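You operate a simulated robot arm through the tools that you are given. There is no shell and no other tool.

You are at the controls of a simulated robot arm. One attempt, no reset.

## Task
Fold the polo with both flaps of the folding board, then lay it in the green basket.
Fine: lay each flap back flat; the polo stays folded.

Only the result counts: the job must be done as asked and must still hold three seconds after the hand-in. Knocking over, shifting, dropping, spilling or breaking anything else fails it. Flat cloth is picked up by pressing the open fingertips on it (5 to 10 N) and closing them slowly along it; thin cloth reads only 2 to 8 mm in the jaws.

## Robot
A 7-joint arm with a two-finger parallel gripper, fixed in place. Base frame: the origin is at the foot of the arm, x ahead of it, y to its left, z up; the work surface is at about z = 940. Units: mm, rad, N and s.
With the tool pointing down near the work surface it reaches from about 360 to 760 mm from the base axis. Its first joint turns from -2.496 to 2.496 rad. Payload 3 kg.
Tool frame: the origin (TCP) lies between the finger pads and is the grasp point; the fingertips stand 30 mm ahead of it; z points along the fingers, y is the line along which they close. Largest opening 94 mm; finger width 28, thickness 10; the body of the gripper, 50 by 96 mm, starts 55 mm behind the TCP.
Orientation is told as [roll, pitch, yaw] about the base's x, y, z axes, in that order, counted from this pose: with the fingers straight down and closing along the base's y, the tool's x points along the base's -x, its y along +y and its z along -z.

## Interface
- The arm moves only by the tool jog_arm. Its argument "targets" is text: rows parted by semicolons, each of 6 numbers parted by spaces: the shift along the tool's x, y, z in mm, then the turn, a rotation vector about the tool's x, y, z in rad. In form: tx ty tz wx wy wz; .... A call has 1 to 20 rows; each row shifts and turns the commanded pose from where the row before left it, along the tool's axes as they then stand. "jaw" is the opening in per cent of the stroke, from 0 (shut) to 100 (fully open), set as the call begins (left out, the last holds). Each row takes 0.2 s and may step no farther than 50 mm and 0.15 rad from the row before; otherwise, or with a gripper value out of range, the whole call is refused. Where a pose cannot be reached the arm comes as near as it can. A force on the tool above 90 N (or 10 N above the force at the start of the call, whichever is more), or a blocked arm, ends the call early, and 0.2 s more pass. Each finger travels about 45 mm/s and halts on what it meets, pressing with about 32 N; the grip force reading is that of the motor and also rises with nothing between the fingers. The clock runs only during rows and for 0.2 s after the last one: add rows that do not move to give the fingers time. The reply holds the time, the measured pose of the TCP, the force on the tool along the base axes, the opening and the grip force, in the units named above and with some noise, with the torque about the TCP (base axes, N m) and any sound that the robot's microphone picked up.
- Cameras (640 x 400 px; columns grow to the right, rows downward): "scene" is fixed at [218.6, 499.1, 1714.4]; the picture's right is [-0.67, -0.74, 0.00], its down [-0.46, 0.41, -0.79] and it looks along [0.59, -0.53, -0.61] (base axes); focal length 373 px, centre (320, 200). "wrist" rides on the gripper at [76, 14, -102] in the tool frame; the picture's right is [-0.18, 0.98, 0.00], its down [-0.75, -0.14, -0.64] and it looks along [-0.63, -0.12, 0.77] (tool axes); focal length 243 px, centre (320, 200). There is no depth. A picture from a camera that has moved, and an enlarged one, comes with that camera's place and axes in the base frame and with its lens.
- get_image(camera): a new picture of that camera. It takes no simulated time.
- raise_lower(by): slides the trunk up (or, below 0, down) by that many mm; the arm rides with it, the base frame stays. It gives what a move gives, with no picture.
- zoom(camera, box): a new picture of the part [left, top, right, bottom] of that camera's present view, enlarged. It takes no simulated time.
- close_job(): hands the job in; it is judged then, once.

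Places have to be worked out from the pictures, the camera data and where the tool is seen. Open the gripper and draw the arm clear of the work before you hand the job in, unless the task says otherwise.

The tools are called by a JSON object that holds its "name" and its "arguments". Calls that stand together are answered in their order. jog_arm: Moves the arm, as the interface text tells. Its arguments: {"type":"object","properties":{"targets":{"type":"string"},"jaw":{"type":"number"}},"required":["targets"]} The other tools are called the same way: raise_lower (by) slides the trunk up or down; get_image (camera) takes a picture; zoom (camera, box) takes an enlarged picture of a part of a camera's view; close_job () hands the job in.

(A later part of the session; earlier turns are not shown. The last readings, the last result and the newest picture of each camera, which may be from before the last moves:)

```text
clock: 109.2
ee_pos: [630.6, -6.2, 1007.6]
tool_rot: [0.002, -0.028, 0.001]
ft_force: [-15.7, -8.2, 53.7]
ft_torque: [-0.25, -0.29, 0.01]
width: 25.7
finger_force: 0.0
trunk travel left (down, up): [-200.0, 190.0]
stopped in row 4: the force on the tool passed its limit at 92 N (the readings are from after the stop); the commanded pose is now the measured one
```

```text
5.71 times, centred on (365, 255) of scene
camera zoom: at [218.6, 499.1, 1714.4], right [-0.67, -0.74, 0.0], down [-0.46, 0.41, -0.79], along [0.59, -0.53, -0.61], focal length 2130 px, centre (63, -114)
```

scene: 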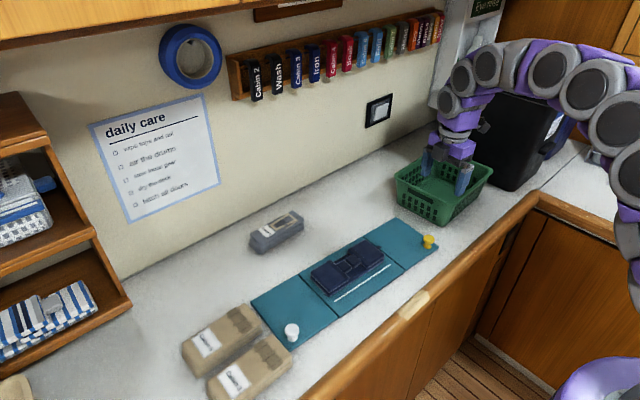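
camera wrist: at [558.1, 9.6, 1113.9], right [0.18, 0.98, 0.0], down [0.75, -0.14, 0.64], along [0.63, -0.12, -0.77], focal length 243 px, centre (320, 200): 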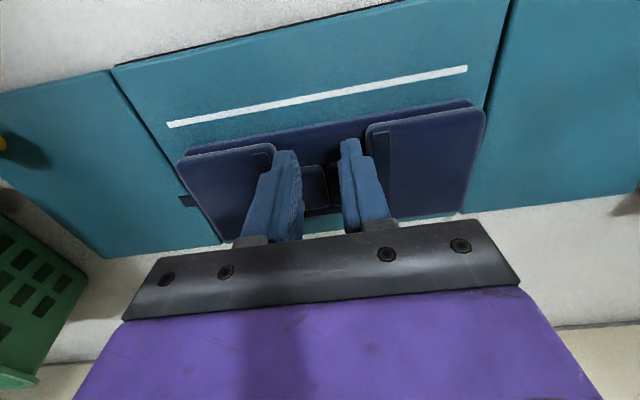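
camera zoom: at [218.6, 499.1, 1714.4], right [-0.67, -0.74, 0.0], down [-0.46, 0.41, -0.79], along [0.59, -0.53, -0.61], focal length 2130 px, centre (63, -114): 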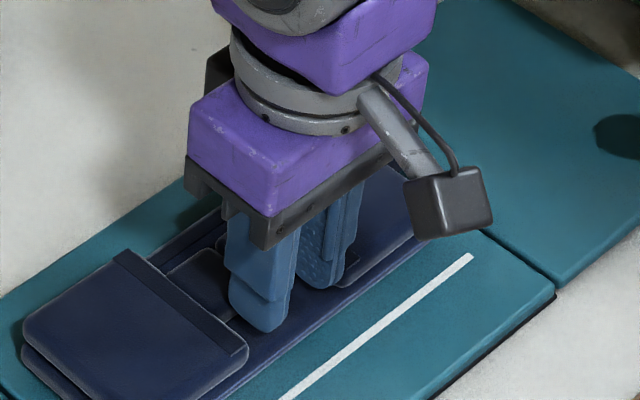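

That was the finger's +x edge landing on the sleeve (torque puts contact 14 mm toward +x, sleeve top ≈977). I lift off, shift −x by 6 mm, straighten, and will lower again in smaller steps.

{"name": "jog_arm", "arguments": {"targets": "0 0 -10 0 0 0; 6 2 0 0 0.028 0; 0 0 0 0 0 0"}}

{"name": "zoom", "arguments": {"camera": "wrist", "box": [220, 90, 420, 215]}}

{"name": "zoom", "arguments": {"camera": "scene", "box": [315, 220, 415, 290]}}

```text
clock: 110.0
ee_pos: [630.0, 1.0, 1009.0]
tool_rot: [0.001, 0.011, 0.001]
ft_force: [-0.5, -0.8, 0.0]
ft_torque: [-0.04, -0.04, 0.0]
width: 25.9
finger_force: 0.0
trunk travel left (down, up): [-200.0, 190.0]
```

```text
3.20 times, centred on (320, 152) of wrist
camera zoom: at [556.3, 16.8, 1111.7], right [0.18, 0.98, 0.0], down [0.76, -0.14, 0.63], along [0.62, -0.12, -0.77], focal length 776 px, centre (320, 352)
```

zoom: 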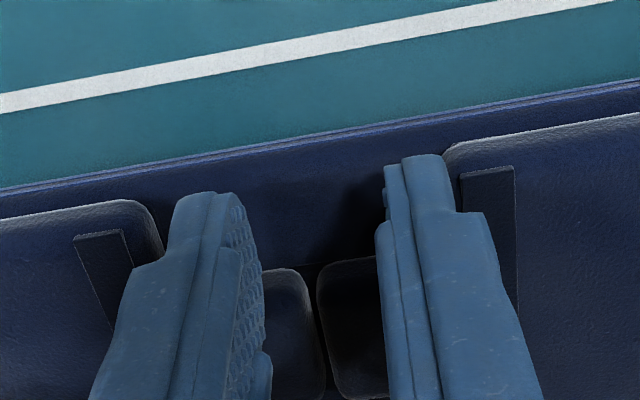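

```text
5.71 times, centred on (365, 255) of scene
camera zoom: at [218.6, 499.1, 1714.4], right [-0.67, -0.74, 0.0], down [-0.46, 0.41, -0.79], along [0.59, -0.53, -0.61], focal length 2130 px, centre (63, -114)
```

zoom: 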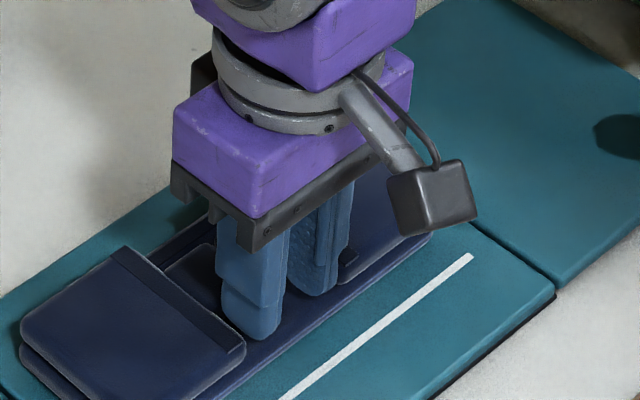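

Now at (630, 1, 1009), free. The strip is x≈620–641, y≈−27…27; I shift −5 mm in x, square the tilt and lower in small steps.

{"name": "jog_arm", "arguments": {"targets": "5 -1 0 0 -0.011 0; 0 0 4 0 0 0; 0 0 4 0 0 0; 0 0 0 0 0 0"}}

```text
clock: 111.0
ee_pos: [625.4, -1.4, 1003.1]
tool_rot: [-0.001, -0.001, 0.001]
ft_force: [0.7, -0.7, -0.2]
ft_torque: [0.0, -0.01, 0.0]
width: 26.3
finger_force: 0.1
trunk travel left (down, up): [-200.0, 190.0]
```

No contact at tip z≈973, so the sleeve is cleared. Continue down in 2–3 mm steps.

{"name": "jog_arm", "arguments": {"targets": "0 0 3 0 0 0; 0 0 2 0 0 0; 0 0 0 0 0 0"}}

```text
clock: 111.8
ee_pos: [623.2, -1.8, 998.0]
tool_rot: [-0.001, -0.001, 0.001]
ft_force: [-0.1, 0.4, -0.4]
ft_torque: [0.0, 0.0, -0.01]
width: 26.2
finger_force: 0.1
trunk travel left (down, up): [-200.0, 190.0]
```

{"name": "jog_arm", "arguments": {"targets": "0 0 2 0 0 0; 0 0 2 0 0 0; 0 0 0 0 0 0"}}

{"name": "zoom", "arguments": {"camera": "scene", "box": [315, 220, 415, 290]}}

```text
clock: 112.6
ee_pos: [624.8, -3.3, 994.7]
tool_rot: [-0.001, -0.002, 0.0]
ft_force: [-0.1, -1.0, 4.3]
ft_torque: [-0.06, 0.04, 0.0]
width: 26.1
finger_force: 0.0
trunk travel left (down, up): [-200.0, 190.0]
```

```text
5.71 times, centred on (365, 255) of scene
camera zoom: at [218.6, 499.1, 1714.4], right [-0.67, -0.74, 0.0], down [-0.46, 0.41, -0.79], along [0.59, -0.53, -0.61], focal length 2130 px, centre (63, -114)
```

zoom: 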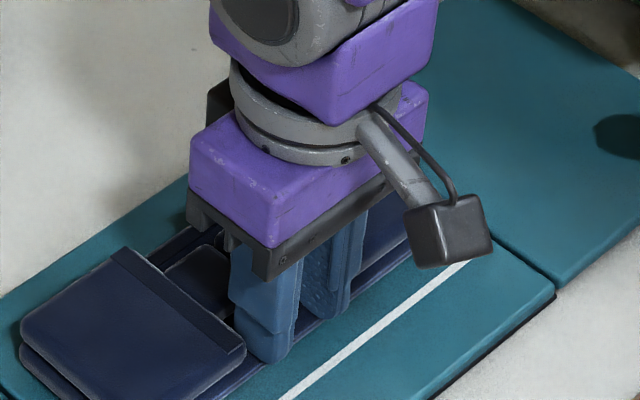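

Light contact (4.3 N) at tip z≈965 — the middle panel. I add ~0.8 mm to reach 5–10 N.

{"name": "jog_arm", "arguments": {"targets": "0 0 0.8 0 0 0; 0 0 0 0 0 0"}}

```text
clock: 113.2
ee_pos: [624.2, -2.0, 994.3]
tool_rot: [-0.001, -0.005, 0.001]
ft_force: [0.4, 0.0, 17.7]
ft_torque: [-0.01, -0.02, -0.01]
width: 26.3
finger_force: 0.0
trunk travel left (down, up): [-200.0, 190.0]
```

17.7 N is too much; I ease up 0.6 mm.

{"name": "jog_arm", "arguments": {"targets": "0 0 -0.6 0 0 0; 0 0 0 0 0 0"}}

```text
clock: 113.8
ee_pos: [625.3, -2.3, 994.6]
tool_rot: [0.001, -0.004, -0.001]
ft_force: [2.9, -1.0, 19.4]
ft_torque: [-0.06, -0.11, 0.02]
width: 26.0
finger_force: 0.1
trunk travel left (down, up): [-200.0, 190.0]
```

{"name": "jog_arm", "arguments": {"targets": "0 0 -0.7 0 0 0; 0 0 0 0 0 0; 0 0 0 0 0 0"}}

```text
clock: 114.6
ee_pos: [624.5, -2.5, 995.6]
tool_rot: [0.001, -0.003, -0.001]
ft_force: [4.9, -2.0, 11.4]
ft_torque: [-0.1, -0.17, 0.02]
width: 26.5
finger_force: 0.1
trunk travel left (down, up): [-200.0, 190.0]
```

{"name": "jog_arm", "arguments": {"targets": "0 0 -0.4 0 0 0; 0 0 0 0 0 0"}}

```text
clock: 115.2
ee_pos: [624.3, -1.9, 995.1]
tool_rot: [-0.001, -0.001, 0.0]
ft_force: [4.7, -1.5, 6.9]
ft_torque: [-0.1, -0.17, 0.05]
width: 26.4
finger_force: 0.1
trunk travel left (down, up): [-200.0, 190.0]
```

6.9 N — in range. I close slowly in small decrements, watching the press force.

{"name": "jog_arm", "arguments": {"targets": "0 0 0 0 0 0; 0 0 0 0 0 0", "jaw": 24}}

{"name": "jog_arm", "arguments": {"targets": "0 0 0 0 0 0; 0 0 0 0 0 0", "jaw": 20}}

```text
clock: 115.8
ee_pos: [623.2, -2.8, 994.9]
tool_rot: [0.001, 0.001, 0.001]
ft_force: [0.2, -4.0, 4.1]
ft_torque: [-0.15, 0.03, -0.02]
width: 24.1
finger_force: 2.2
trunk travel left (down, up): [-200.0, 190.0]
```

```text
clock: 116.4
ee_pos: [625.1, -3.1, 993.6]
tool_rot: [0.001, -0.004, 0.001]
ft_force: [-0.8, -1.2, 2.8]
ft_torque: [-0.09, 0.0, -0.01]
width: 19.4
finger_force: 0.8
trunk travel left (down, up): [-200.0, 190.0]
```

Press force fell to 2.8 N; I add 0.4 mm and continue closing.

{"name": "jog_arm", "arguments": {"targets": "0 0 0.4 0 0 0; 0 0 0 0 0 0"}}

{"name": "jog_arm", "arguments": {"targets": "0 0 0 0 0 0; 0 0 0 0 0 0", "jaw": 17}}

```text
clock: 117.0
ee_pos: [624.9, -2.0, 994.7]
tool_rot: [0.001, -0.003, 0.001]
ft_force: [-2.1, -1.3, 8.2]
ft_torque: [-0.06, 0.07, 0.03]
width: 19.2
finger_force: 0.7
trunk travel left (down, up): [-200.0, 190.0]
```

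```text
clock: 117.6
ee_pos: [624.7, -3.8, 994.8]
tool_rot: [0.0, -0.003, 0.001]
ft_force: [-2.0, -0.8, 11.1]
ft_torque: [-0.1, 0.03, -0.02]
width: 18.9
finger_force: 2.6
trunk travel left (down, up): [-200.0, 190.0]
```

Force 11 N; I ease 0.2 mm and keep closing.

{"name": "jog_arm", "arguments": {"targets": "0 0 -0.2 0 0 0; 0 0 0 0 0 0", "jaw": 14}}

{"name": "jog_arm", "arguments": {"targets": "0 0 0 0 0 0; 0 0 0 0 0 0", "jaw": 11}}

```text
clock: 118.2
ee_pos: [624.9, -2.8, 995.0]
tool_rot: [0.003, -0.002, 0.0]
ft_force: [0.4, -2.8, 7.4]
ft_torque: [-0.12, 0.0, -0.02]
width: 15.5
finger_force: 2.7
trunk travel left (down, up): [-200.0, 190.0]
```

```text
clock: 118.8
ee_pos: [623.8, -3.3, 995.5]
tool_rot: [0.002, -0.001, 0.0]
ft_force: [-0.4, -5.1, 5.8]
ft_torque: [-0.14, 0.02, -0.01]
width: 12.3
finger_force: 1.8
trunk travel left (down, up): [-200.0, 190.0]
```

Press force stays at 6–7 N and the fingers gather steadily (12 mm). Continue closing.

{"name": "jog_arm", "arguments": {"targets": "0 0 0 0 0 0; 0 0 0 0 0 0", "jaw": 8}}

{"name": "jog_arm", "arguments": {"targets": "0 0 0.1 0 0 0; 0 0 0 0 0 0", "jaw": 5}}

{"name": "zoom", "arguments": {"camera": "scene", "box": [315, 220, 415, 290]}}

```text
clock: 119.4
ee_pos: [624.7, -3.3, 994.1]
tool_rot: [0.002, -0.002, -0.001]
ft_force: [-0.4, -2.5, 4.2]
ft_torque: [-0.13, 0.01, 0.0]
width: 9.2
finger_force: 2.1
trunk travel left (down, up): [-200.0, 190.0]
```

```text
clock: 120.0
ee_pos: [623.8, -3.2, 994.8]
tool_rot: [0.002, -0.002, -0.001]
ft_force: [0.0, -2.9, 4.6]
ft_torque: [-0.09, 0.01, -0.05]
width: 6.4
finger_force: 2.0
trunk travel left (down, up): [-200.0, 190.0]
```

```text
5.71 times, centred on (365, 255) of scene
camera zoom: at [218.6, 499.1, 1714.4], right [-0.67, -0.74, 0.0], down [-0.46, 0.41, -0.79], along [0.59, -0.53, -0.61], focal length 2130 px, centre (63, -114)
```

zoom: 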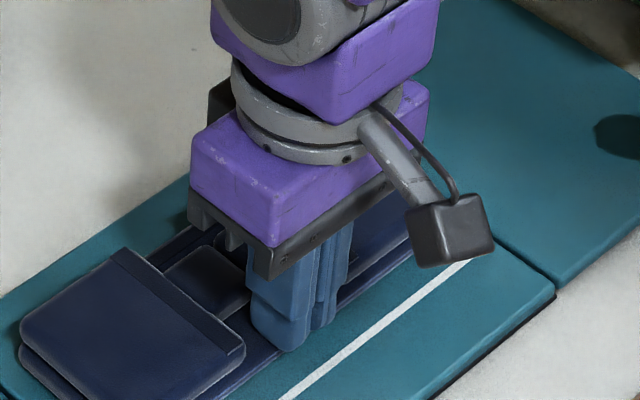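

Press 4.6 N, width 6.4 mm. I add 0.2 mm and close fully.

{"name": "jog_arm", "arguments": {"targets": "0 0 0.2 0 0 0; 0 0 0 0 0 0"}}

{"name": "jog_arm", "arguments": {"targets": "0 0 0 0 0 0; 0 0 0 0 0 0; 0 0 0 0 0 0", "jaw": 0}}

```text
clock: 120.6
ee_pos: [624.6, -3.7, 995.2]
tool_rot: [0.003, -0.002, 0.0]
ft_force: [-0.2, -1.7, 8.0]
ft_torque: [-0.09, 0.01, -0.02]
width: 6.3
finger_force: 1.1
trunk travel left (down, up): [-200.0, 190.0]
```

```text
clock: 121.4
ee_pos: [625.5, -3.5, 995.1]
tool_rot: [0.002, -0.003, 0.0]
ft_force: [-0.3, -3.5, 9.0]
ft_torque: [-0.14, -0.01, -0.01]
width: 0.0
finger_force: 32.1
trunk travel left (down, up): [-200.0, 190.0]
```

The jaws closed to 0 — the stiff middle panel slid instead of bunching there. The polo is ~75 mm wide, less than the 94 mm stroke, so I'll try holding the middle panel across its width at its centre, between the folded sides. I rise, shift over the centreline and yaw −90°.

{"name": "jog_arm", "arguments": {"targets": "0 0 -30 0 0 0; 0 0 -45 0 0 0; 0 0 -45 0 0 0; -35 2 0 0 0 0; 0 0 0 0 0 0.1428; 0 0 0 0 0 0.1428; 0 0 0 0 0 0.1428; 0 0 0 0 0 0.1428; 0 0 0 0 0 0.1428; 0 0 0 0 0 0.1428; 0 0 0 0 0 0.1428; 0 0 0 0 0 0.1428; 0 0 0 0 0 0.1428; 0 0 0 0 0 0.1428; 0 0 0 0 0 0.1428; 0 0 0 0 0 0", "jaw": 100}}

{"name": "get_image", "arguments": {"camera": "wrist"}}

{"name": "zoom", "arguments": {"camera": "scene", "box": [300, 210, 420, 310]}}

```text
clock: 124.8
ee_pos: [660.1, -1.2, 1114.4]
tool_rot: [0.001, 0.0, -1.571]
ft_force: [-0.2, -0.2, -0.2]
ft_torque: [0.03, -0.01, 0.0]
width: 94.0
finger_force: 0.1
trunk travel left (down, up): [-200.0, 190.0]
```

```text
taken
camera wrist: at [675.3, 77.1, 1215.6], right [0.98, -0.18, 0.0], down [-0.14, -0.75, 0.64], along [-0.12, -0.63, -0.77], focal length 243 px, centre (320, 200)
```

wrist: 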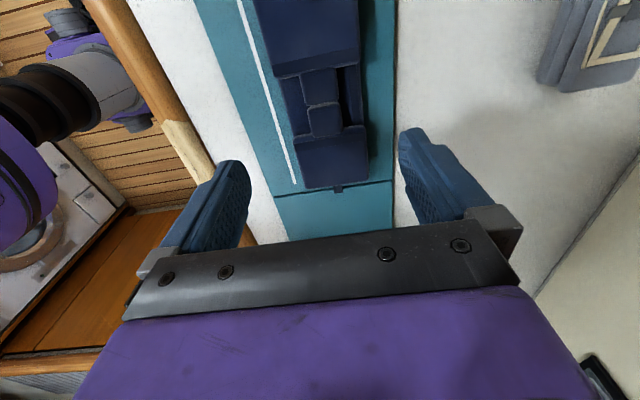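

```text
4.00 times, centred on (360, 260) of scene
camera zoom: at [218.6, 499.1, 1714.4], right [-0.67, -0.74, 0.0], down [-0.46, 0.41, -0.79], along [0.59, -0.53, -0.61], focal length 1491 px, centre (160, -40)
```

zoom: 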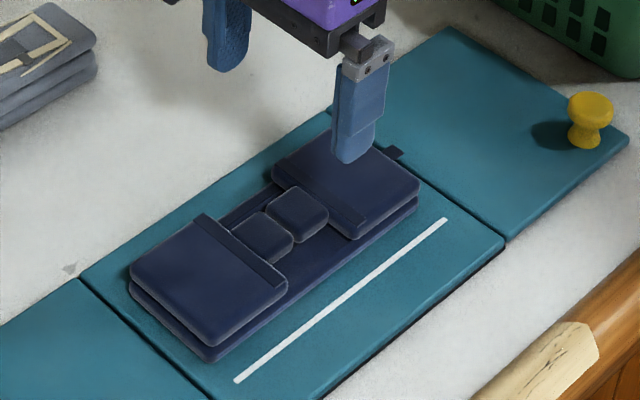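

The polo is ≈197 mm long (y −108…89) and ~75 mm wide. I zoom the wrist view to centre the straddle precisely.

{"name": "zoom", "arguments": {"camera": "wrist", "box": [220, 0, 420, 200]}}

```text
2.00 times, centred on (320, 100) of wrist
camera zoom: at [675.3, 77.1, 1215.6], right [0.98, -0.18, 0.0], down [-0.14, -0.75, 0.64], along [-0.12, -0.63, -0.77], focal length 485 px, centre (320, 400)
```

zoom: 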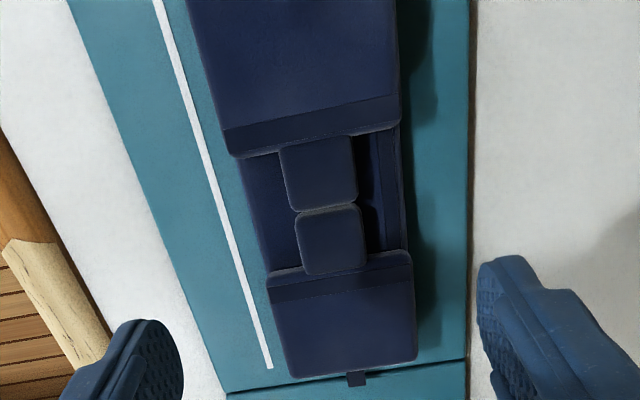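

Polo's middle spans x≈625.4–701.8 (76 mm), gap between folded sides y≈−28…30. I descend to straddle it at (663.6, 10).

{"name": "jog_arm", "arguments": {"targets": "5.5 1.8 30 0 0 0; 5.5 1.7 30 0 0 0; 0 0 30 0 0 0; 0 0 20 0 0 0; 0 0 0 0 0 0"}}

{"name": "get_image", "arguments": {"camera": "wrist"}}

{"name": "zoom", "arguments": {"camera": "scene", "box": [300, 210, 420, 310]}}

```text
clock: 126.0
ee_pos: [662.6, 12.3, 1005.5]
tool_rot: [0.003, 0.0, -1.569]
ft_force: [-0.1, 0.8, -0.1]
ft_torque: [0.0, -0.01, 0.0]
width: 94.0
finger_force: 0.1
trunk travel left (down, up): [-200.0, 190.0]
```

```text
taken
camera wrist: at [678.6, 89.5, 1107.7], right [0.98, -0.18, 0.0], down [-0.14, -0.75, 0.64], along [-0.12, -0.63, -0.77], focal length 243 px, centre (320, 200)
```

wrist: 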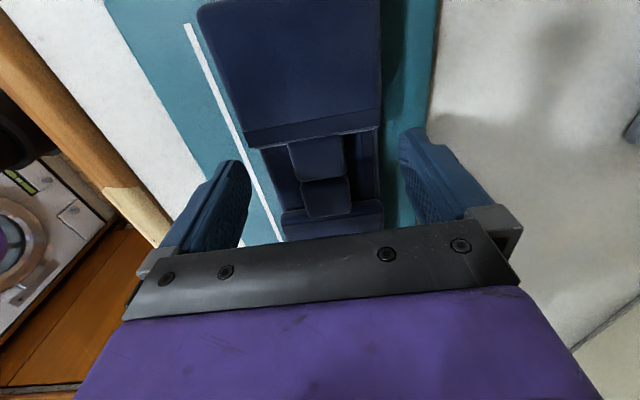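

```text
4.00 times, centred on (360, 260) of scene
camera zoom: at [218.6, 499.1, 1714.4], right [-0.67, -0.74, 0.0], down [-0.46, 0.41, -0.79], along [0.59, -0.53, -0.61], focal length 1491 px, centre (160, -40)
```

zoom: 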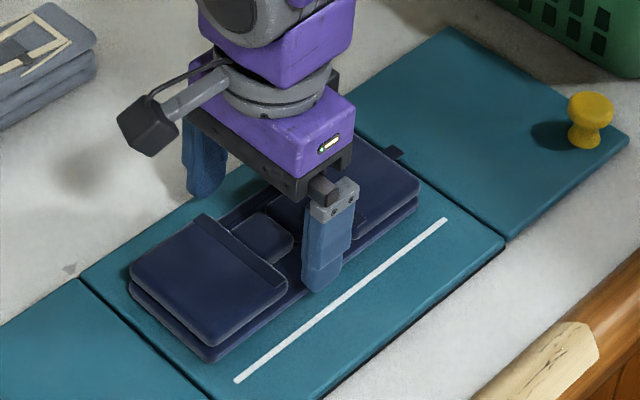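

Fingers straddle the middle panel between the folded sides. I lower to tips ≈956.

{"name": "jog_arm", "arguments": {"targets": "0 0.5 10 0 0 0; 0 0 7 0 0 0; 0 0 2 0 0 0; 0 0 0 0 0 0"}}

{"name": "zoom", "arguments": {"camera": "scene", "box": [300, 210, 420, 310]}}

```text
clock: 127.0
ee_pos: [663.4, 10.6, 985.9]
tool_rot: [0.001, 0.0, -1.568]
ft_force: [0.0, -0.5, 0.7]
ft_torque: [-0.01, -0.03, 0.02]
width: 94.0
finger_force: 0.0
trunk travel left (down, up): [-200.0, 190.0]
```

```text
4.00 times, centred on (360, 260) of scene
camera zoom: at [218.6, 499.1, 1714.4], right [-0.67, -0.74, 0.0], down [-0.46, 0.41, -0.79], along [0.59, -0.53, -0.61], focal length 1491 px, centre (160, -40)
```

zoom: 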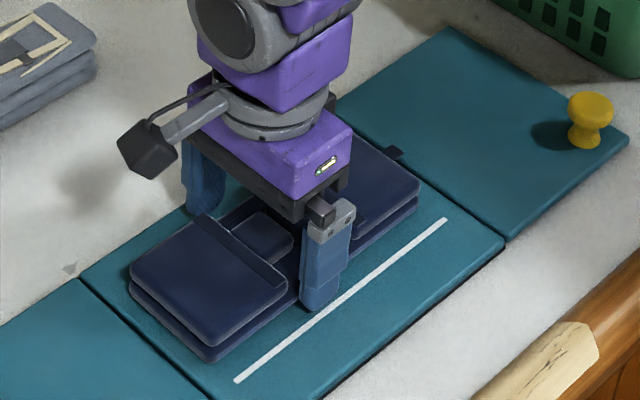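

{"name": "jog_arm", "arguments": {"targets": "0 0 1.5 0 0 0; 0 0 1 0 0 0; 0 0 0 0 0 0"}}

{"name": "jog_arm", "arguments": {"targets": "0 0 0 0 0 0; 0 0 0 0 0 0; 0 0 0 0 0 0", "jaw": 84}}

```text
clock: 127.8
ee_pos: [663.9, 9.7, 983.1]
tool_rot: [0.004, 0.001, -1.57]
ft_force: [0.4, -0.1, -0.4]
ft_torque: [0.0, 0.02, 0.02]
width: 93.9
finger_force: 0.1
trunk travel left (down, up): [-200.0, 190.0]
```

```text
clock: 128.6
ee_pos: [665.7, 10.2, 983.9]
tool_rot: [0.002, 0.001, -1.568]
ft_force: [-0.7, -0.3, 0.4]
ft_torque: [0.04, 0.05, -0.08]
width: 80.1
finger_force: 3.6
trunk travel left (down, up): [-200.0, 190.0]
```

Width 80 mm with a first hint of contact. Close slowly further.

{"name": "jog_arm", "arguments": {"targets": "0 0 0 0 0 0; 0 0 0 0 0 0; 0 0 0 0 0 0", "jaw": 80}}

{"name": "jog_arm", "arguments": {"targets": "0 0 0 0 0 0; 0 0 0 0 0 0; 0 0 0 0 0 0", "jaw": 74}}

{"name": "zoom", "arguments": {"camera": "scene", "box": [300, 210, 420, 310]}}

{"name": "get_image", "arguments": {"camera": "wrist"}}

```text
clock: 129.4
ee_pos: [664.8, 10.0, 983.9]
tool_rot: [0.0, -0.001, -1.569]
ft_force: [-1.1, -0.2, 0.2]
ft_torque: [0.02, 0.07, -0.08]
width: 79.2
finger_force: 32.7
trunk travel left (down, up): [-200.0, 190.0]
```

```text
clock: 130.2
ee_pos: [664.1, 9.9, 982.0]
tool_rot: [0.001, 0.0, -1.571]
ft_force: [-2.0, -0.8, 0.8]
ft_torque: [0.02, 0.06, -0.1]
width: 79.6
finger_force: 31.6
trunk travel left (down, up): [-200.0, 190.0]
```

```text
4.00 times, centred on (360, 260) of scene
camera zoom: at [218.6, 499.1, 1714.4], right [-0.67, -0.74, 0.0], down [-0.46, 0.41, -0.79], along [0.59, -0.53, -0.61], focal length 1491 px, centre (160, -40)
```

zoom: 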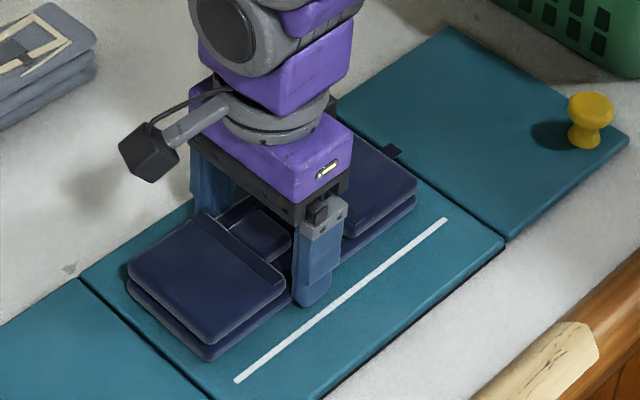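

```text
taken
camera wrist: at [679.6, 87.9, 1084.4], right [0.98, -0.18, 0.0], down [-0.14, -0.75, 0.64], along [-0.12, -0.63, -0.77], focal length 243 px, centre (320, 200)
```

wrist: 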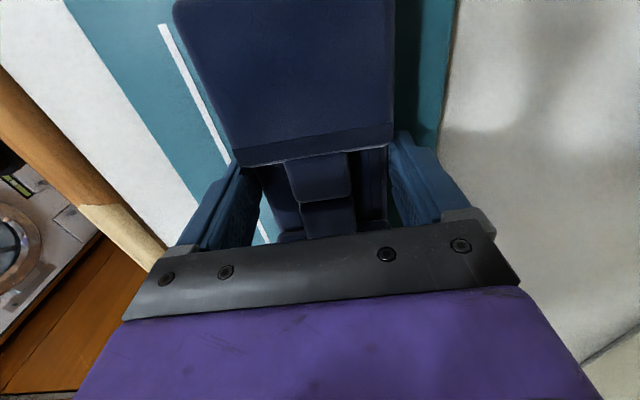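

Firm hold across the middle panel: 79 mm, 32 N. I lift slowly 12 mm and check.

{"name": "jog_arm", "arguments": {"targets": "0 0 -3 0 0 0; 0 0 -3 0 0 0; 0 0 -3 0 0 0; 0 0 -3 0 0 0; 0 0 0 0 0 0", "jaw": 60}}

{"name": "zoom", "arguments": {"camera": "scene", "box": [300, 210, 420, 310]}}

```text
clock: 131.4
ee_pos: [663.7, 10.7, 995.1]
tool_rot: [0.002, 0.0, -1.569]
ft_force: [0.0, 0.0, -2.6]
ft_torque: [0.02, 0.03, 0.01]
width: 79.5
finger_force: 31.9
trunk travel left (down, up): [-200.0, 190.0]
```

```text
4.00 times, centred on (360, 260) of scene
camera zoom: at [218.6, 499.1, 1714.4], right [-0.67, -0.74, 0.0], down [-0.46, 0.41, -0.79], along [0.59, -0.53, -0.61], focal length 1491 px, centre (160, -40)
```

zoom: 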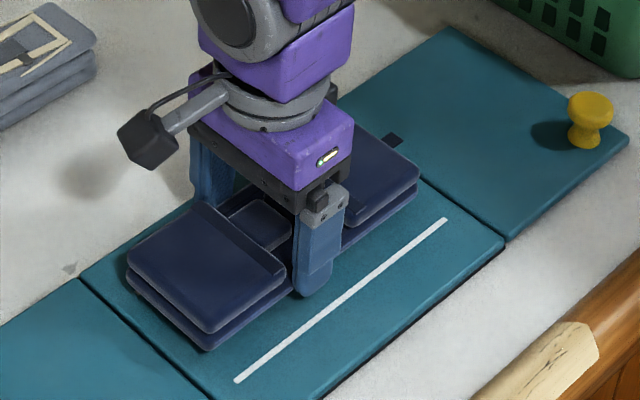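

It lifts (≈2.6 N) and stays folded. I raise it slowly to z≈1125.

{"name": "jog_arm", "arguments": {"targets": "0 0 -10 0 0 0; 0 0 -12 0 0 0; 0 0 -12 0 0 0; 0 0 -12 0 0 0; 0 0 -12 0 0 0; 0 0 -12 0 0 0; 0 0 -12 0 0 0; 0 0 -12 0 0 0; 0 0 -12 0 0 0; 0 0 -12 0 0 0; 0 0 -12 0 0 0; 0 0 0 0 0 0"}}

{"name": "get_image", "arguments": {"camera": "scene"}}

{"name": "get_image", "arguments": {"camera": "wrist"}}

```text
clock: 134.0
ee_pos: [664.2, 11.7, 1123.9]
tool_rot: [0.001, -0.001, -1.568]
ft_force: [0.2, 0.6, -1.4]
ft_torque: [0.03, -0.02, -0.01]
width: 79.3
finger_force: 32.2
trunk travel left (down, up): [-200.0, 190.0]
```

```text
taken
```

scene: 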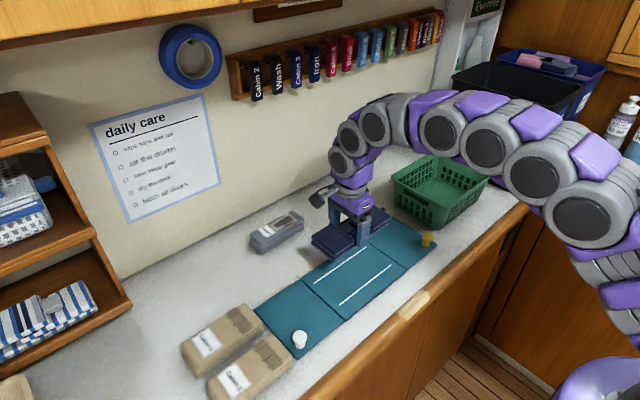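

```text
taken
camera wrist: at [679.0, 88.5, 1224.9], right [0.98, -0.18, 0.0], down [-0.14, -0.75, 0.64], along [-0.12, -0.63, -0.77], focal length 243 px, centre (320, 200)
```

wrist: 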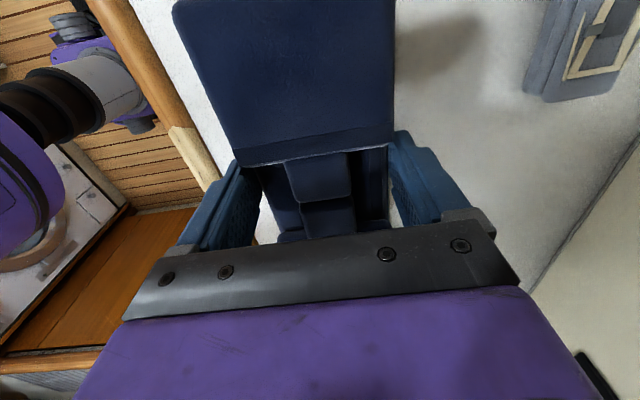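

Polo is held level and folded. I carry it toward the basket at this height.

{"name": "jog_arm", "arguments": {"targets": "-15 0 0 0 0 0; -25 0 0 0 0 0; -25 0 0 0 0 0; -25 0 0 0 0 0; -25 0 0 0 0 0; -25 0 0 0 0 0; -25 0 0 0 0 0; -25 0 0 0 0 0; -25 0 0 0 0 0; -25 0 0 0 0 0; -25 0 0 0 0 0; -25 0 0 0 0 0; -25 0 0 0 0 0; -15 0 0 0 0 0; 0 0 0 0 0 0"}}

{"name": "get_image", "arguments": {"camera": "wrist"}}

{"name": "zoom", "arguments": {"camera": "scene", "box": [360, 120, 520, 260]}}

```text
clock: 137.2
ee_pos: [663.4, -320.1, 1124.6]
tool_rot: [0.002, 0.003, -1.569]
ft_force: [0.1, 0.2, -1.7]
ft_torque: [0.03, 0.0, -0.05]
width: 79.6
finger_force: 32.1
trunk travel left (down, up): [-200.0, 190.0]
```

```text
taken
camera wrist: at [678.9, -242.6, 1225.6], right [0.98, -0.18, 0.0], down [-0.14, -0.76, 0.64], along [-0.12, -0.63, -0.77], focal length 243 px, centre (320, 200)
```

wrist: 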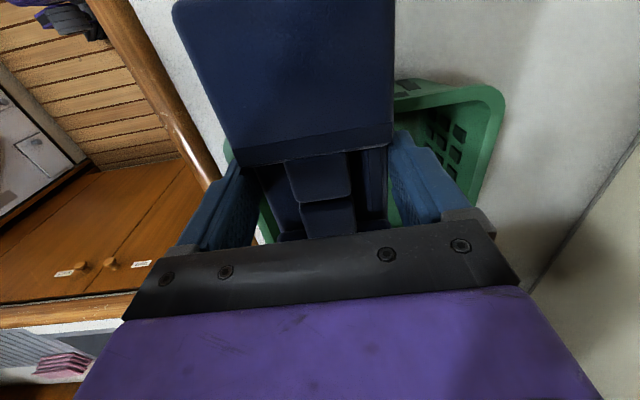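

```text
2.86 times, centred on (440, 190) of scene
camera zoom: at [218.6, 499.1, 1714.4], right [-0.67, -0.74, 0.0], down [-0.46, 0.41, -0.79], along [0.59, -0.53, -0.61], focal length 1065 px, centre (-23, 229)
```

zoom: 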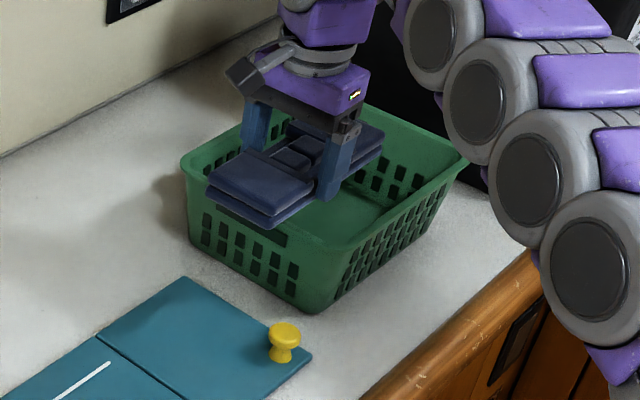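

I zoom on the wrist view to place the basket walls relative to the held polo.

{"name": "zoom", "arguments": {"camera": "wrist", "box": [370, 60, 530, 240]}}

{"name": "zoom", "arguments": {"camera": "scene", "box": [395, 140, 485, 240]}}

```text
2.22 times, centred on (450, 150) of wrist
camera zoom: at [678.9, -242.6, 1225.6], right [0.98, -0.18, 0.0], down [-0.14, -0.76, 0.64], along [-0.12, -0.63, -0.77], focal length 539 px, centre (31, 311)
```

zoom: 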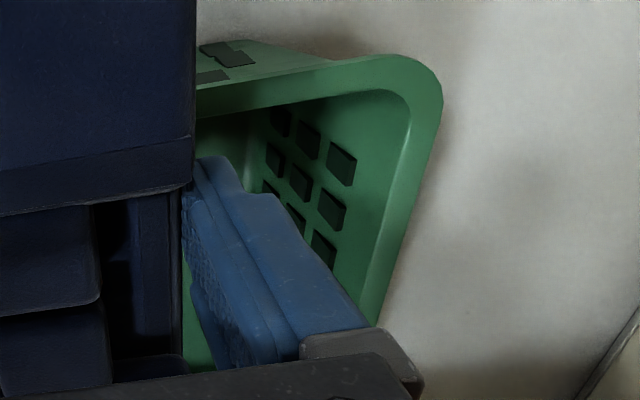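

```text
4.00 times, centred on (440, 190) of scene
camera zoom: at [218.6, 499.1, 1714.4], right [-0.67, -0.74, 0.0], down [-0.46, 0.41, -0.79], along [0.59, -0.53, -0.61], focal length 1491 px, centre (-160, 240)
```

zoom: 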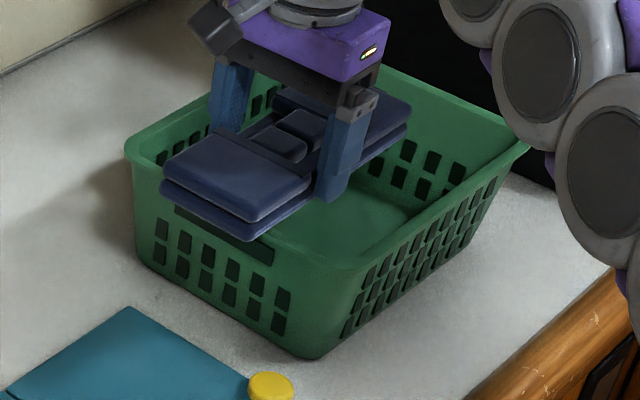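

Basket inner space is about x 600–790, y −325…−575 with the floor slightly smaller. I'll set the polo down with the TCP at ≈(664, −420), needing a slight outward tilt (~0.2 rad) for reach. I tilt here, then move outward.

{"name": "jog_arm", "arguments": {"targets": "0 0 0 -0.0835 -0.055 0; 0 0 0 -0.0835 -0.055 0; -19.9 -0.2 2.2 0 0 0; -19.9 -0.2 2.2 0 0 0; -19.9 -0.2 2.2 0 0 0; -19.9 -0.2 2.2 0 0 0; -19.9 -0.2 2.2 0 0 0; 0 0 0 0 0 0"}}

{"name": "get_image", "arguments": {"camera": "wrist"}}

{"name": "zoom", "arguments": {"camera": "scene", "box": [385, 110, 505, 230]}}

```text
clock: 139.0
ee_pos: [664.0, -421.2, 1124.2]
tool_rot: [0.168, -0.108, -1.578]
ft_force: [0.3, -1.5, -2.1]
ft_torque: [0.02, 0.01, 0.0]
width: 79.8
finger_force: 32.0
trunk travel left (down, up): [-200.0, 190.0]
```

```text
taken
camera wrist: at [663.1, -333.3, 1218.8], right [0.97, -0.17, 0.18], down [-0.25, -0.68, 0.69], along [0.01, -0.71, -0.7], focal length 243 px, centre (320, 200)
```

wrist: 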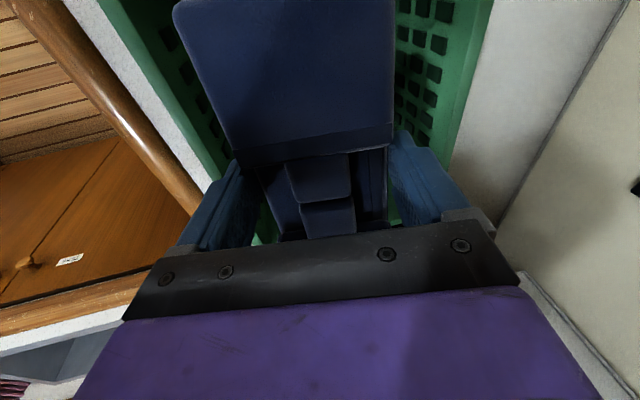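

```text
3.33 times, centred on (445, 170) of scene
camera zoom: at [218.6, 499.1, 1714.4], right [-0.67, -0.74, 0.0], down [-0.46, 0.41, -0.79], along [0.59, -0.53, -0.61], focal length 1242 px, centre (-97, 300)
```

zoom: 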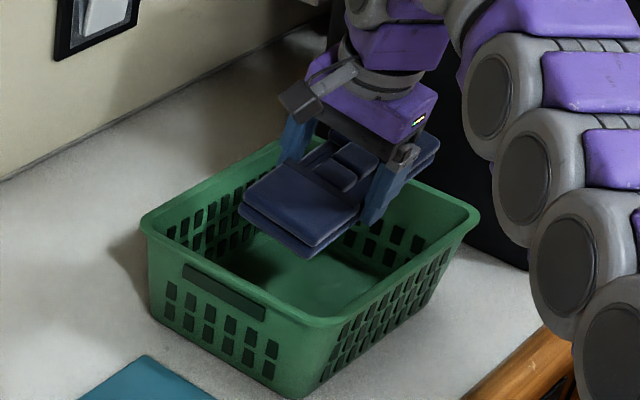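

Polo is over the basket, tilted slightly. I lower it slowly inside, to TCP z≈1010 first.

{"name": "jog_arm", "arguments": {"targets": "2.18 -3.32 19.6 0 0 0; 2.18 -3.32 19.6 0 0 0; 2.18 -3.32 19.6 0 0 0; 2.18 -3.32 19.6 0 0 0; 2.18 -3.32 19.6 0 0 0; 1.53 -2.32 13.7 0 0 0; 0 0 0 0 0 0"}}

{"name": "get_image", "arguments": {"camera": "wrist"}}

{"name": "zoom", "arguments": {"camera": "scene", "box": [385, 110, 505, 230]}}

```text
clock: 140.6
ee_pos: [664.8, -420.0, 1013.2]
tool_rot: [0.17, -0.107, -1.579]
ft_force: [-0.3, -0.7, -1.8]
ft_torque: [0.04, 0.02, -0.02]
width: 79.5
finger_force: 32.4
trunk travel left (down, up): [-200.0, 190.0]
```

```text
taken
camera wrist: at [664.3, -332.4, 1105.1], right [0.97, -0.17, 0.18], down [-0.25, -0.68, 0.69], along [0.01, -0.71, -0.7], focal length 243 px, centre (320, 200)
```

wrist: 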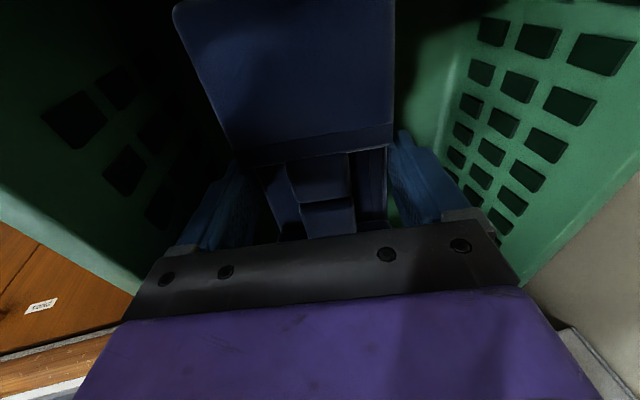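

```text
3.33 times, centred on (445, 170) of scene
camera zoom: at [218.6, 499.1, 1714.4], right [-0.67, -0.74, 0.0], down [-0.46, 0.41, -0.79], along [0.59, -0.53, -0.61], focal length 1242 px, centre (-97, 300)
```

zoom: 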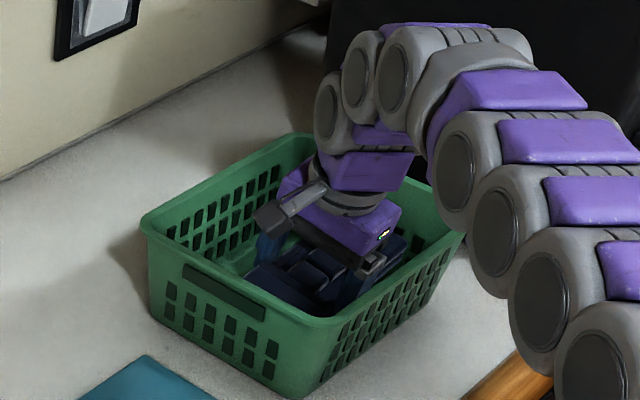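

Inside the basket with clearance all around. I lower in small steps until it touches the floor.

{"name": "jog_arm", "arguments": {"targets": "0.55 -0.83 4.9 0 0 0; 0.55 -0.83 4.9 0 0 0; 0 0 0 0 0 0"}}

{"name": "jog_arm", "arguments": {"targets": "0.33 -0.5 2.94 0 0 0; 0.33 -0.5 2.94 0 0 0; 0 0 0 0 0 0"}}

```text
clock: 141.4
ee_pos: [663.9, -422.0, 999.4]
tool_rot: [0.169, -0.11, -1.58]
ft_force: [0.4, 0.0, -2.7]
ft_torque: [0.05, 0.03, -0.01]
width: 79.5
finger_force: 32.6
trunk travel left (down, up): [-200.0, 190.0]
```

```text
clock: 142.2
ee_pos: [666.0, -421.7, 993.1]
tool_rot: [0.168, -0.107, -1.579]
ft_force: [0.3, -0.1, -2.3]
ft_torque: [0.05, 0.02, -0.03]
width: 79.5
finger_force: 31.8
trunk travel left (down, up): [-200.0, 190.0]
```

{"name": "jog_arm", "arguments": {"targets": "0.33 -0.5 2.94 0 0 0; 0 0 0 0 0 0"}}

{"name": "jog_arm", "arguments": {"targets": "0.33 -0.5 2.94 0 0 0; 0 0 0 0 0 0"}}

```text
clock: 142.8
ee_pos: [664.8, -420.6, 992.6]
tool_rot: [0.17, -0.108, -1.579]
ft_force: [1.0, -1.9, 10.6]
ft_torque: [1.01, 0.37, -0.09]
width: 79.3
finger_force: 32.3
trunk travel left (down, up): [-200.0, 190.0]
```

```text
clock: 143.4
ee_pos: [664.4, -422.0, 988.9]
tool_rot: [0.17, -0.109, -1.581]
ft_force: [6.9, -3.0, 13.3]
ft_torque: [1.21, 0.27, -0.38]
width: 79.4
finger_force: 32.0
trunk travel left (down, up): [-200.0, 190.0]
```

The torque shows contact at the polo's +y/near corner (the basket's rounded corner), not the floor. I lift 12 mm, shift 8 mm +x and 13 mm −y, and try again.

{"name": "jog_arm", "arguments": {"targets": "-1.3 2 -11.8 0 0 0; -6.4 3.9 1.4 0 0 0; -6.4 3.9 1.4 0 0 0; 0 0 0 0 0 0"}}

{"name": "zoom", "arguments": {"camera": "scene", "box": [385, 110, 505, 230]}}

```text
clock: 144.4
ee_pos: [673.9, -433.7, 999.1]
tool_rot: [0.17, -0.106, -1.58]
ft_force: [-0.3, -0.2, -2.4]
ft_torque: [0.03, 0.02, -0.01]
width: 79.5
finger_force: 31.4
trunk travel left (down, up): [-200.0, 190.0]
```

```text
3.33 times, centred on (445, 170) of scene
camera zoom: at [218.6, 499.1, 1714.4], right [-0.67, -0.74, 0.0], down [-0.46, 0.41, -0.79], along [0.59, -0.53, -0.61], focal length 1242 px, centre (-97, 300)
```

zoom: 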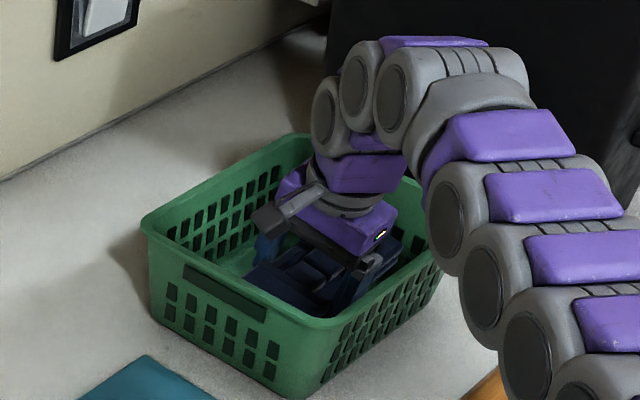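

Reached (674, −434) fine and the basket hasn't moved. Lower again in small steps.

{"name": "jog_arm", "arguments": {"targets": "0.33 -0.5 2.94 0 0 0; 0.33 -0.5 2.94 0 0 0; 0 0 0 0 0 0"}}

{"name": "jog_arm", "arguments": {"targets": "0.33 -0.5 2.94 0 0 0; 0 0 0 0 0 0"}}

```text
clock: 145.2
ee_pos: [672.3, -433.9, 993.9]
tool_rot: [0.166, -0.106, -1.58]
ft_force: [0.8, 0.9, -2.4]
ft_torque: [0.01, 0.0, 0.01]
width: 79.5
finger_force: 31.6
trunk travel left (down, up): [-200.0, 190.0]
```

```text
clock: 145.8
ee_pos: [672.8, -434.4, 991.9]
tool_rot: [0.169, -0.105, -1.58]
ft_force: [1.6, 0.5, -1.4]
ft_torque: [0.04, 0.02, -0.04]
width: 79.4
finger_force: 31.6
trunk travel left (down, up): [-200.0, 190.0]
```

{"name": "jog_arm", "arguments": {"targets": "0.33 -0.5 2.94 0 0 0; 0 0 0 0 0 0"}}

{"name": "jog_arm", "arguments": {"targets": "0.33 -0.5 2.94 0 0 0; 0 0 0 0 0 0"}}

```text
clock: 146.4
ee_pos: [672.2, -433.3, 989.0]
tool_rot: [0.17, -0.108, -1.579]
ft_force: [0.0, -0.2, 7.2]
ft_torque: [0.74, 0.28, -0.02]
width: 79.5
finger_force: 32.1
trunk travel left (down, up): [-200.0, 190.0]
```

```text
clock: 147.0
ee_pos: [672.9, -434.8, 985.6]
tool_rot: [0.171, -0.108, -1.578]
ft_force: [5.9, -3.6, 15.0]
ft_torque: [1.33, 0.3, -0.39]
width: 79.6
finger_force: 31.7
trunk travel left (down, up): [-200.0, 190.0]
```

I misjudged the tilt sense: the polo's +y near corner is the lowest point, so this contact is the basket floor (z≈943). I lift 6 mm, come slightly inward to (667, −423), and reduce the tilt to ~0.13 so it lies flatter.

{"name": "jog_arm", "arguments": {"targets": "-0.65 1 -5.9 0 0 0; 10.8 -5.8 -2.3 0 0 0; 0 0 0 0.0334 0.022 0; 0 0 0 0.025 0.0165 0; 0 0 0 0 0 0"}}

{"name": "get_image", "arguments": {"camera": "wrist"}}

{"name": "zoom", "arguments": {"camera": "scene", "box": [385, 110, 505, 230]}}

```text
clock: 148.2
ee_pos: [669.9, -424.7, 991.7]
tool_rot: [0.111, -0.068, -1.575]
ft_force: [-0.1, 0.8, -1.8]
ft_torque: [0.01, 0.03, 0.01]
width: 79.2
finger_force: 32.7
trunk travel left (down, up): [-200.0, 190.0]
```

```text
taken
camera wrist: at [673.7, -340.3, 1088.8], right [0.98, -0.18, 0.12], down [-0.21, -0.71, 0.67], along [-0.04, -0.68, -0.73], focal length 243 px, centre (320, 200)
```

wrist: 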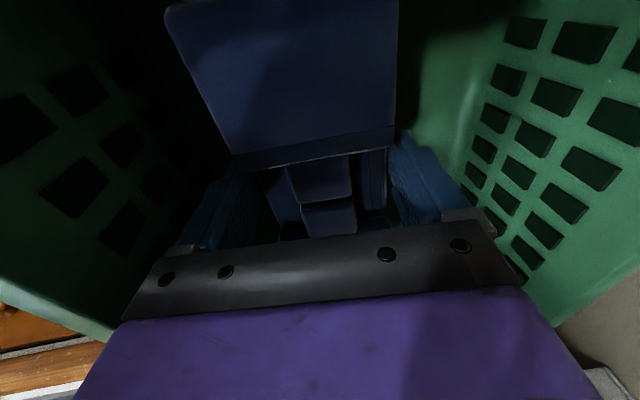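

```text
3.33 times, centred on (445, 170) of scene
camera zoom: at [218.6, 499.1, 1714.4], right [-0.67, -0.74, 0.0], down [-0.46, 0.41, -0.79], along [0.59, -0.53, -0.61], focal length 1242 px, centre (-97, 300)
```

zoom: 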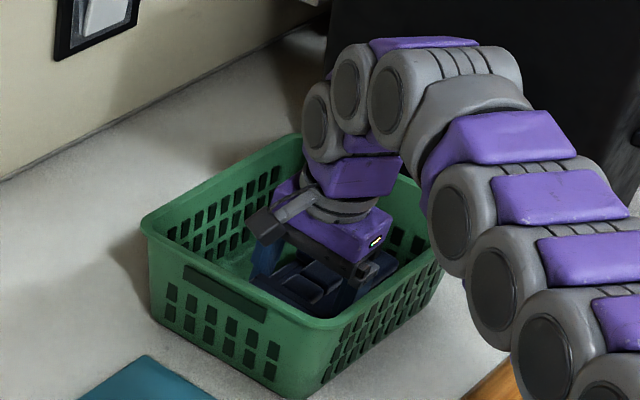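

Still reachable at 0.13 rad tilt. I try reducing it further to ≈0.05.

{"name": "jog_arm", "arguments": {"targets": "0 0 0 0.03 0.019 0; 0 0 0 0.03 0.019 0; 0 0 0 0 0 0"}}

```text
clock: 149.0
ee_pos: [669.3, -424.2, 991.8]
tool_rot: [0.109, -0.068, -1.573]
ft_force: [-0.6, -0.6, -2.1]
ft_torque: [0.03, 0.01, 0.0]
width: 79.2
finger_force: 31.7
out of reach, approached as far as the arm can: row 2
trunk travel left (down, up): [-200.0, 190.0]
```

That's the limit at this reach; ~0.13 rad it is. I lower gently to floor contact (expected near TCP z≈985).

{"name": "jog_arm", "arguments": {"targets": "0.2 -0.3 2.97 0 0 0; 0.14 -0.2 2 0 0 0; 0 0 0 0 0 0"}}

{"name": "jog_arm", "arguments": {"targets": "0.14 -0.2 2 0 0 0; 0 0 0 0 0 0"}}

```text
clock: 149.8
ee_pos: [669.0, -425.3, 986.2]
tool_rot: [0.11, -0.068, -1.576]
ft_force: [0.7, 0.8, -3.1]
ft_torque: [0.01, -0.03, -0.03]
width: 79.6
finger_force: 32.0
trunk travel left (down, up): [-200.0, 190.0]
```

```text
clock: 150.4
ee_pos: [668.9, -424.3, 984.2]
tool_rot: [0.109, -0.067, -1.573]
ft_force: [0.2, -0.7, -2.6]
ft_torque: [0.05, -0.01, -0.04]
width: 79.3
finger_force: 32.2
trunk travel left (down, up): [-200.0, 190.0]
```

{"name": "jog_arm", "arguments": {"targets": "0.14 -0.2 2 0 0 0; 0 0 0 0 0 0"}}

{"name": "jog_arm", "arguments": {"targets": "0.07 -0.1 1.2 0 0 0; 0 0 0 0 0 0"}}

```text
clock: 151.0
ee_pos: [669.1, -424.5, 982.3]
tool_rot: [0.11, -0.069, -1.575]
ft_force: [0.2, -0.6, -2.0]
ft_torque: [0.04, 0.01, 0.01]
width: 79.5
finger_force: 31.9
trunk travel left (down, up): [-200.0, 190.0]
```

```text
clock: 151.6
ee_pos: [667.5, -423.6, 981.2]
tool_rot: [0.108, -0.068, -1.574]
ft_force: [-0.7, 0.3, -1.9]
ft_torque: [0.04, 0.0, 0.0]
width: 79.3
finger_force: 31.4
trunk travel left (down, up): [-200.0, 190.0]
```

No contact yet — the earlier press seems to have levelled the polo in the grip. Continue in 1–1.5 mm steps.

{"name": "jog_arm", "arguments": {"targets": "0.1 -0.15 1.5 0 0 0; 0 0 0 0 0 0"}}

{"name": "jog_arm", "arguments": {"targets": "0.1 -0.15 1.2 0 0 0; 0 0 0 0 0 0"}}

```text
clock: 152.2
ee_pos: [668.0, -424.1, 979.8]
tool_rot: [0.115, -0.07, -1.574]
ft_force: [1.3, -4.6, 11.9]
ft_torque: [0.54, 0.51, 0.09]
width: 79.6
finger_force: 32.4
trunk travel left (down, up): [-200.0, 190.0]
```

```text
clock: 152.8
ee_pos: [669.0, -423.7, 981.0]
tool_rot: [0.115, -0.073, -1.575]
ft_force: [4.0, -5.3, 24.3]
ft_torque: [1.09, 0.94, 0.01]
width: 79.7
finger_force: 32.4
trunk travel left (down, up): [-200.0, 190.0]
```

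Floor contact along the near edge. I ease up ~1 mm and open the jaws to release.

{"name": "jog_arm", "arguments": {"targets": "-0.1 0.15 -1.3 0 0 0; 0 0 0 0 0 0"}}

{"name": "jog_arm", "arguments": {"targets": "0 0 0 0 0 0; 0 0 0 0 0 0; 0 0 0 0 0 0; 0 0 0 0 0 0; 0 0 0 0 0 0", "jaw": 97}}

{"name": "get_image", "arguments": {"camera": "wrist"}}

{"name": "zoom", "arguments": {"camera": "scene", "box": [385, 110, 505, 230]}}

```text
clock: 153.4
ee_pos: [668.3, -423.3, 981.1]
tool_rot: [0.11, -0.07, -1.574]
ft_force: [7.5, -6.1, 22.1]
ft_torque: [0.29, 0.81, 0.11]
width: 79.4
finger_force: 32.2
trunk travel left (down, up): [-200.0, 190.0]
```

```text
clock: 154.6
ee_pos: [666.2, -422.5, 981.1]
tool_rot: [0.112, -0.07, -1.574]
ft_force: [7.4, -0.5, 24.8]
ft_torque: [0.25, 0.88, -0.07]
width: 84.9
finger_force: 0.0
trunk travel left (down, up): [-200.0, 190.0]
```

```text
taken
camera wrist: at [671.2, -337.5, 1077.6], right [0.98, -0.18, 0.12], down [-0.21, -0.71, 0.67], along [-0.03, -0.68, -0.73], focal length 243 px, centre (320, 200)
```

wrist: 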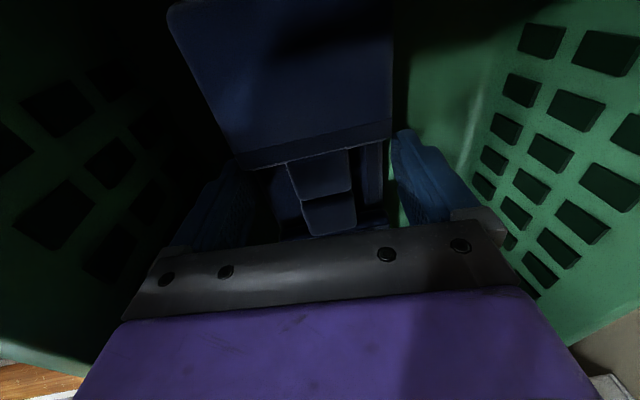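

```text
3.33 times, centred on (445, 170) of scene
camera zoom: at [218.6, 499.1, 1714.4], right [-0.67, -0.74, 0.0], down [-0.46, 0.41, -0.79], along [0.59, -0.53, -0.61], focal length 1242 px, centre (-97, 300)
```

zoom: 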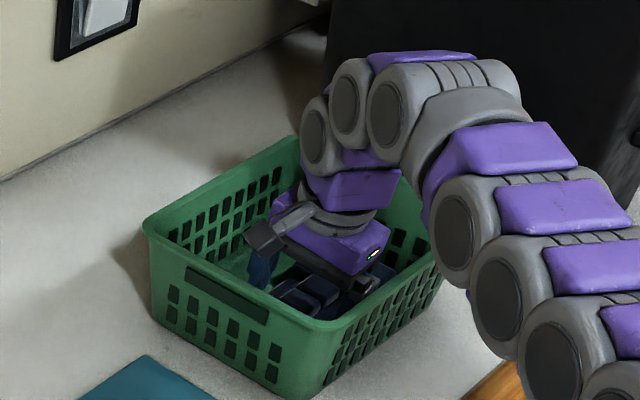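

The jaws opened to 85 mm but a fingertip presses the floor (25 N). I raise 4 mm to unload, then check.

{"name": "jog_arm", "arguments": {"targets": "-0.15 0.2 -2 0 0 0; -0.15 0.2 -2 0 0 0; 0 0 0 0 0 0; 0 0 0 0 0 0"}}

{"name": "zoom", "arguments": {"camera": "scene", "box": [385, 110, 505, 230]}}

{"name": "get_image", "arguments": {"camera": "wrist"}}

```text
clock: 155.6
ee_pos: [667.9, -425.1, 984.3]
tool_rot: [0.109, -0.067, -1.575]
ft_force: [-0.1, -0.8, -0.9]
ft_torque: [-0.02, 0.03, 0.0]
width: 90.9
finger_force: 0.1
trunk travel left (down, up): [-200.0, 190.0]
```

```text
3.33 times, centred on (445, 170) of scene
camera zoom: at [218.6, 499.1, 1714.4], right [-0.67, -0.74, 0.0], down [-0.46, 0.41, -0.79], along [0.59, -0.53, -0.61], focal length 1242 px, centre (-97, 300)
```

zoom: 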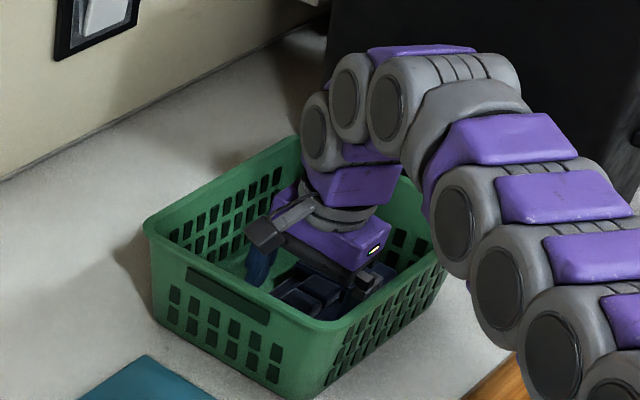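

```text
taken
camera wrist: at [672.8, -339.6, 1080.4], right [0.98, -0.18, 0.12], down [-0.21, -0.71, 0.67], along [-0.04, -0.68, -0.73], focal length 243 px, centre (320, 200)
```

wrist: 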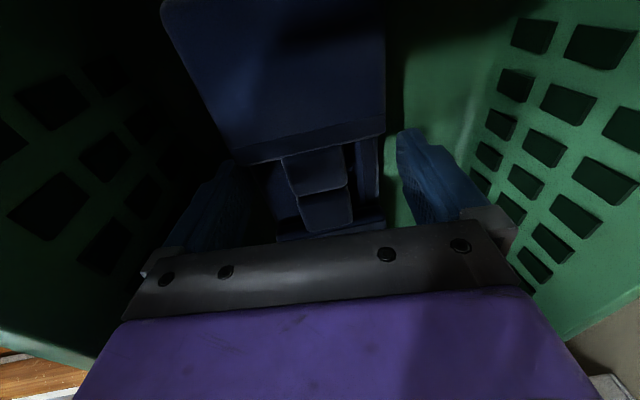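

Released: jaws at 91 mm, no load. I withdraw straight up slowly.

{"name": "jog_arm", "arguments": {"targets": "-0.5 0.8 -7 0 0 0; -0.6 0.9 -8 0 0 0; -0.7 1.1 -9.9 0 0 0; -0.7 1.1 -9.9 0 0 0; 0 0 0 0 0 0"}}

{"name": "get_image", "arguments": {"camera": "wrist"}}

```text
clock: 156.8
ee_pos: [668.5, -422.5, 1018.7]
tool_rot: [0.111, -0.069, -1.574]
ft_force: [0.4, -1.1, -0.8]
ft_torque: [0.0, 0.01, -0.02]
width: 91.0
finger_force: 0.0
trunk travel left (down, up): [-200.0, 190.0]
```

```text
taken
camera wrist: at [672.8, -338.7, 1116.1], right [0.98, -0.18, 0.12], down [-0.21, -0.71, 0.67], along [-0.04, -0.68, -0.73], focal length 243 px, centre (320, 200)
```

wrist: 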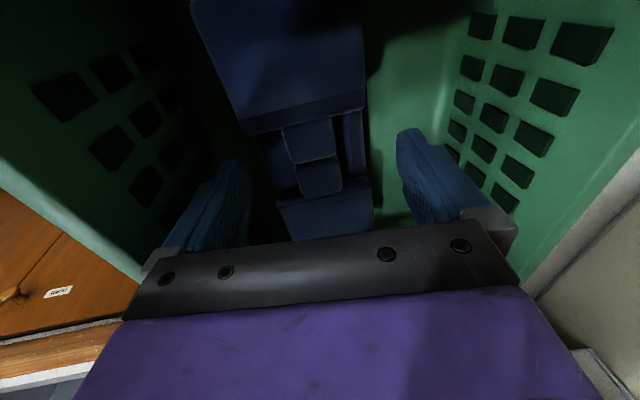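

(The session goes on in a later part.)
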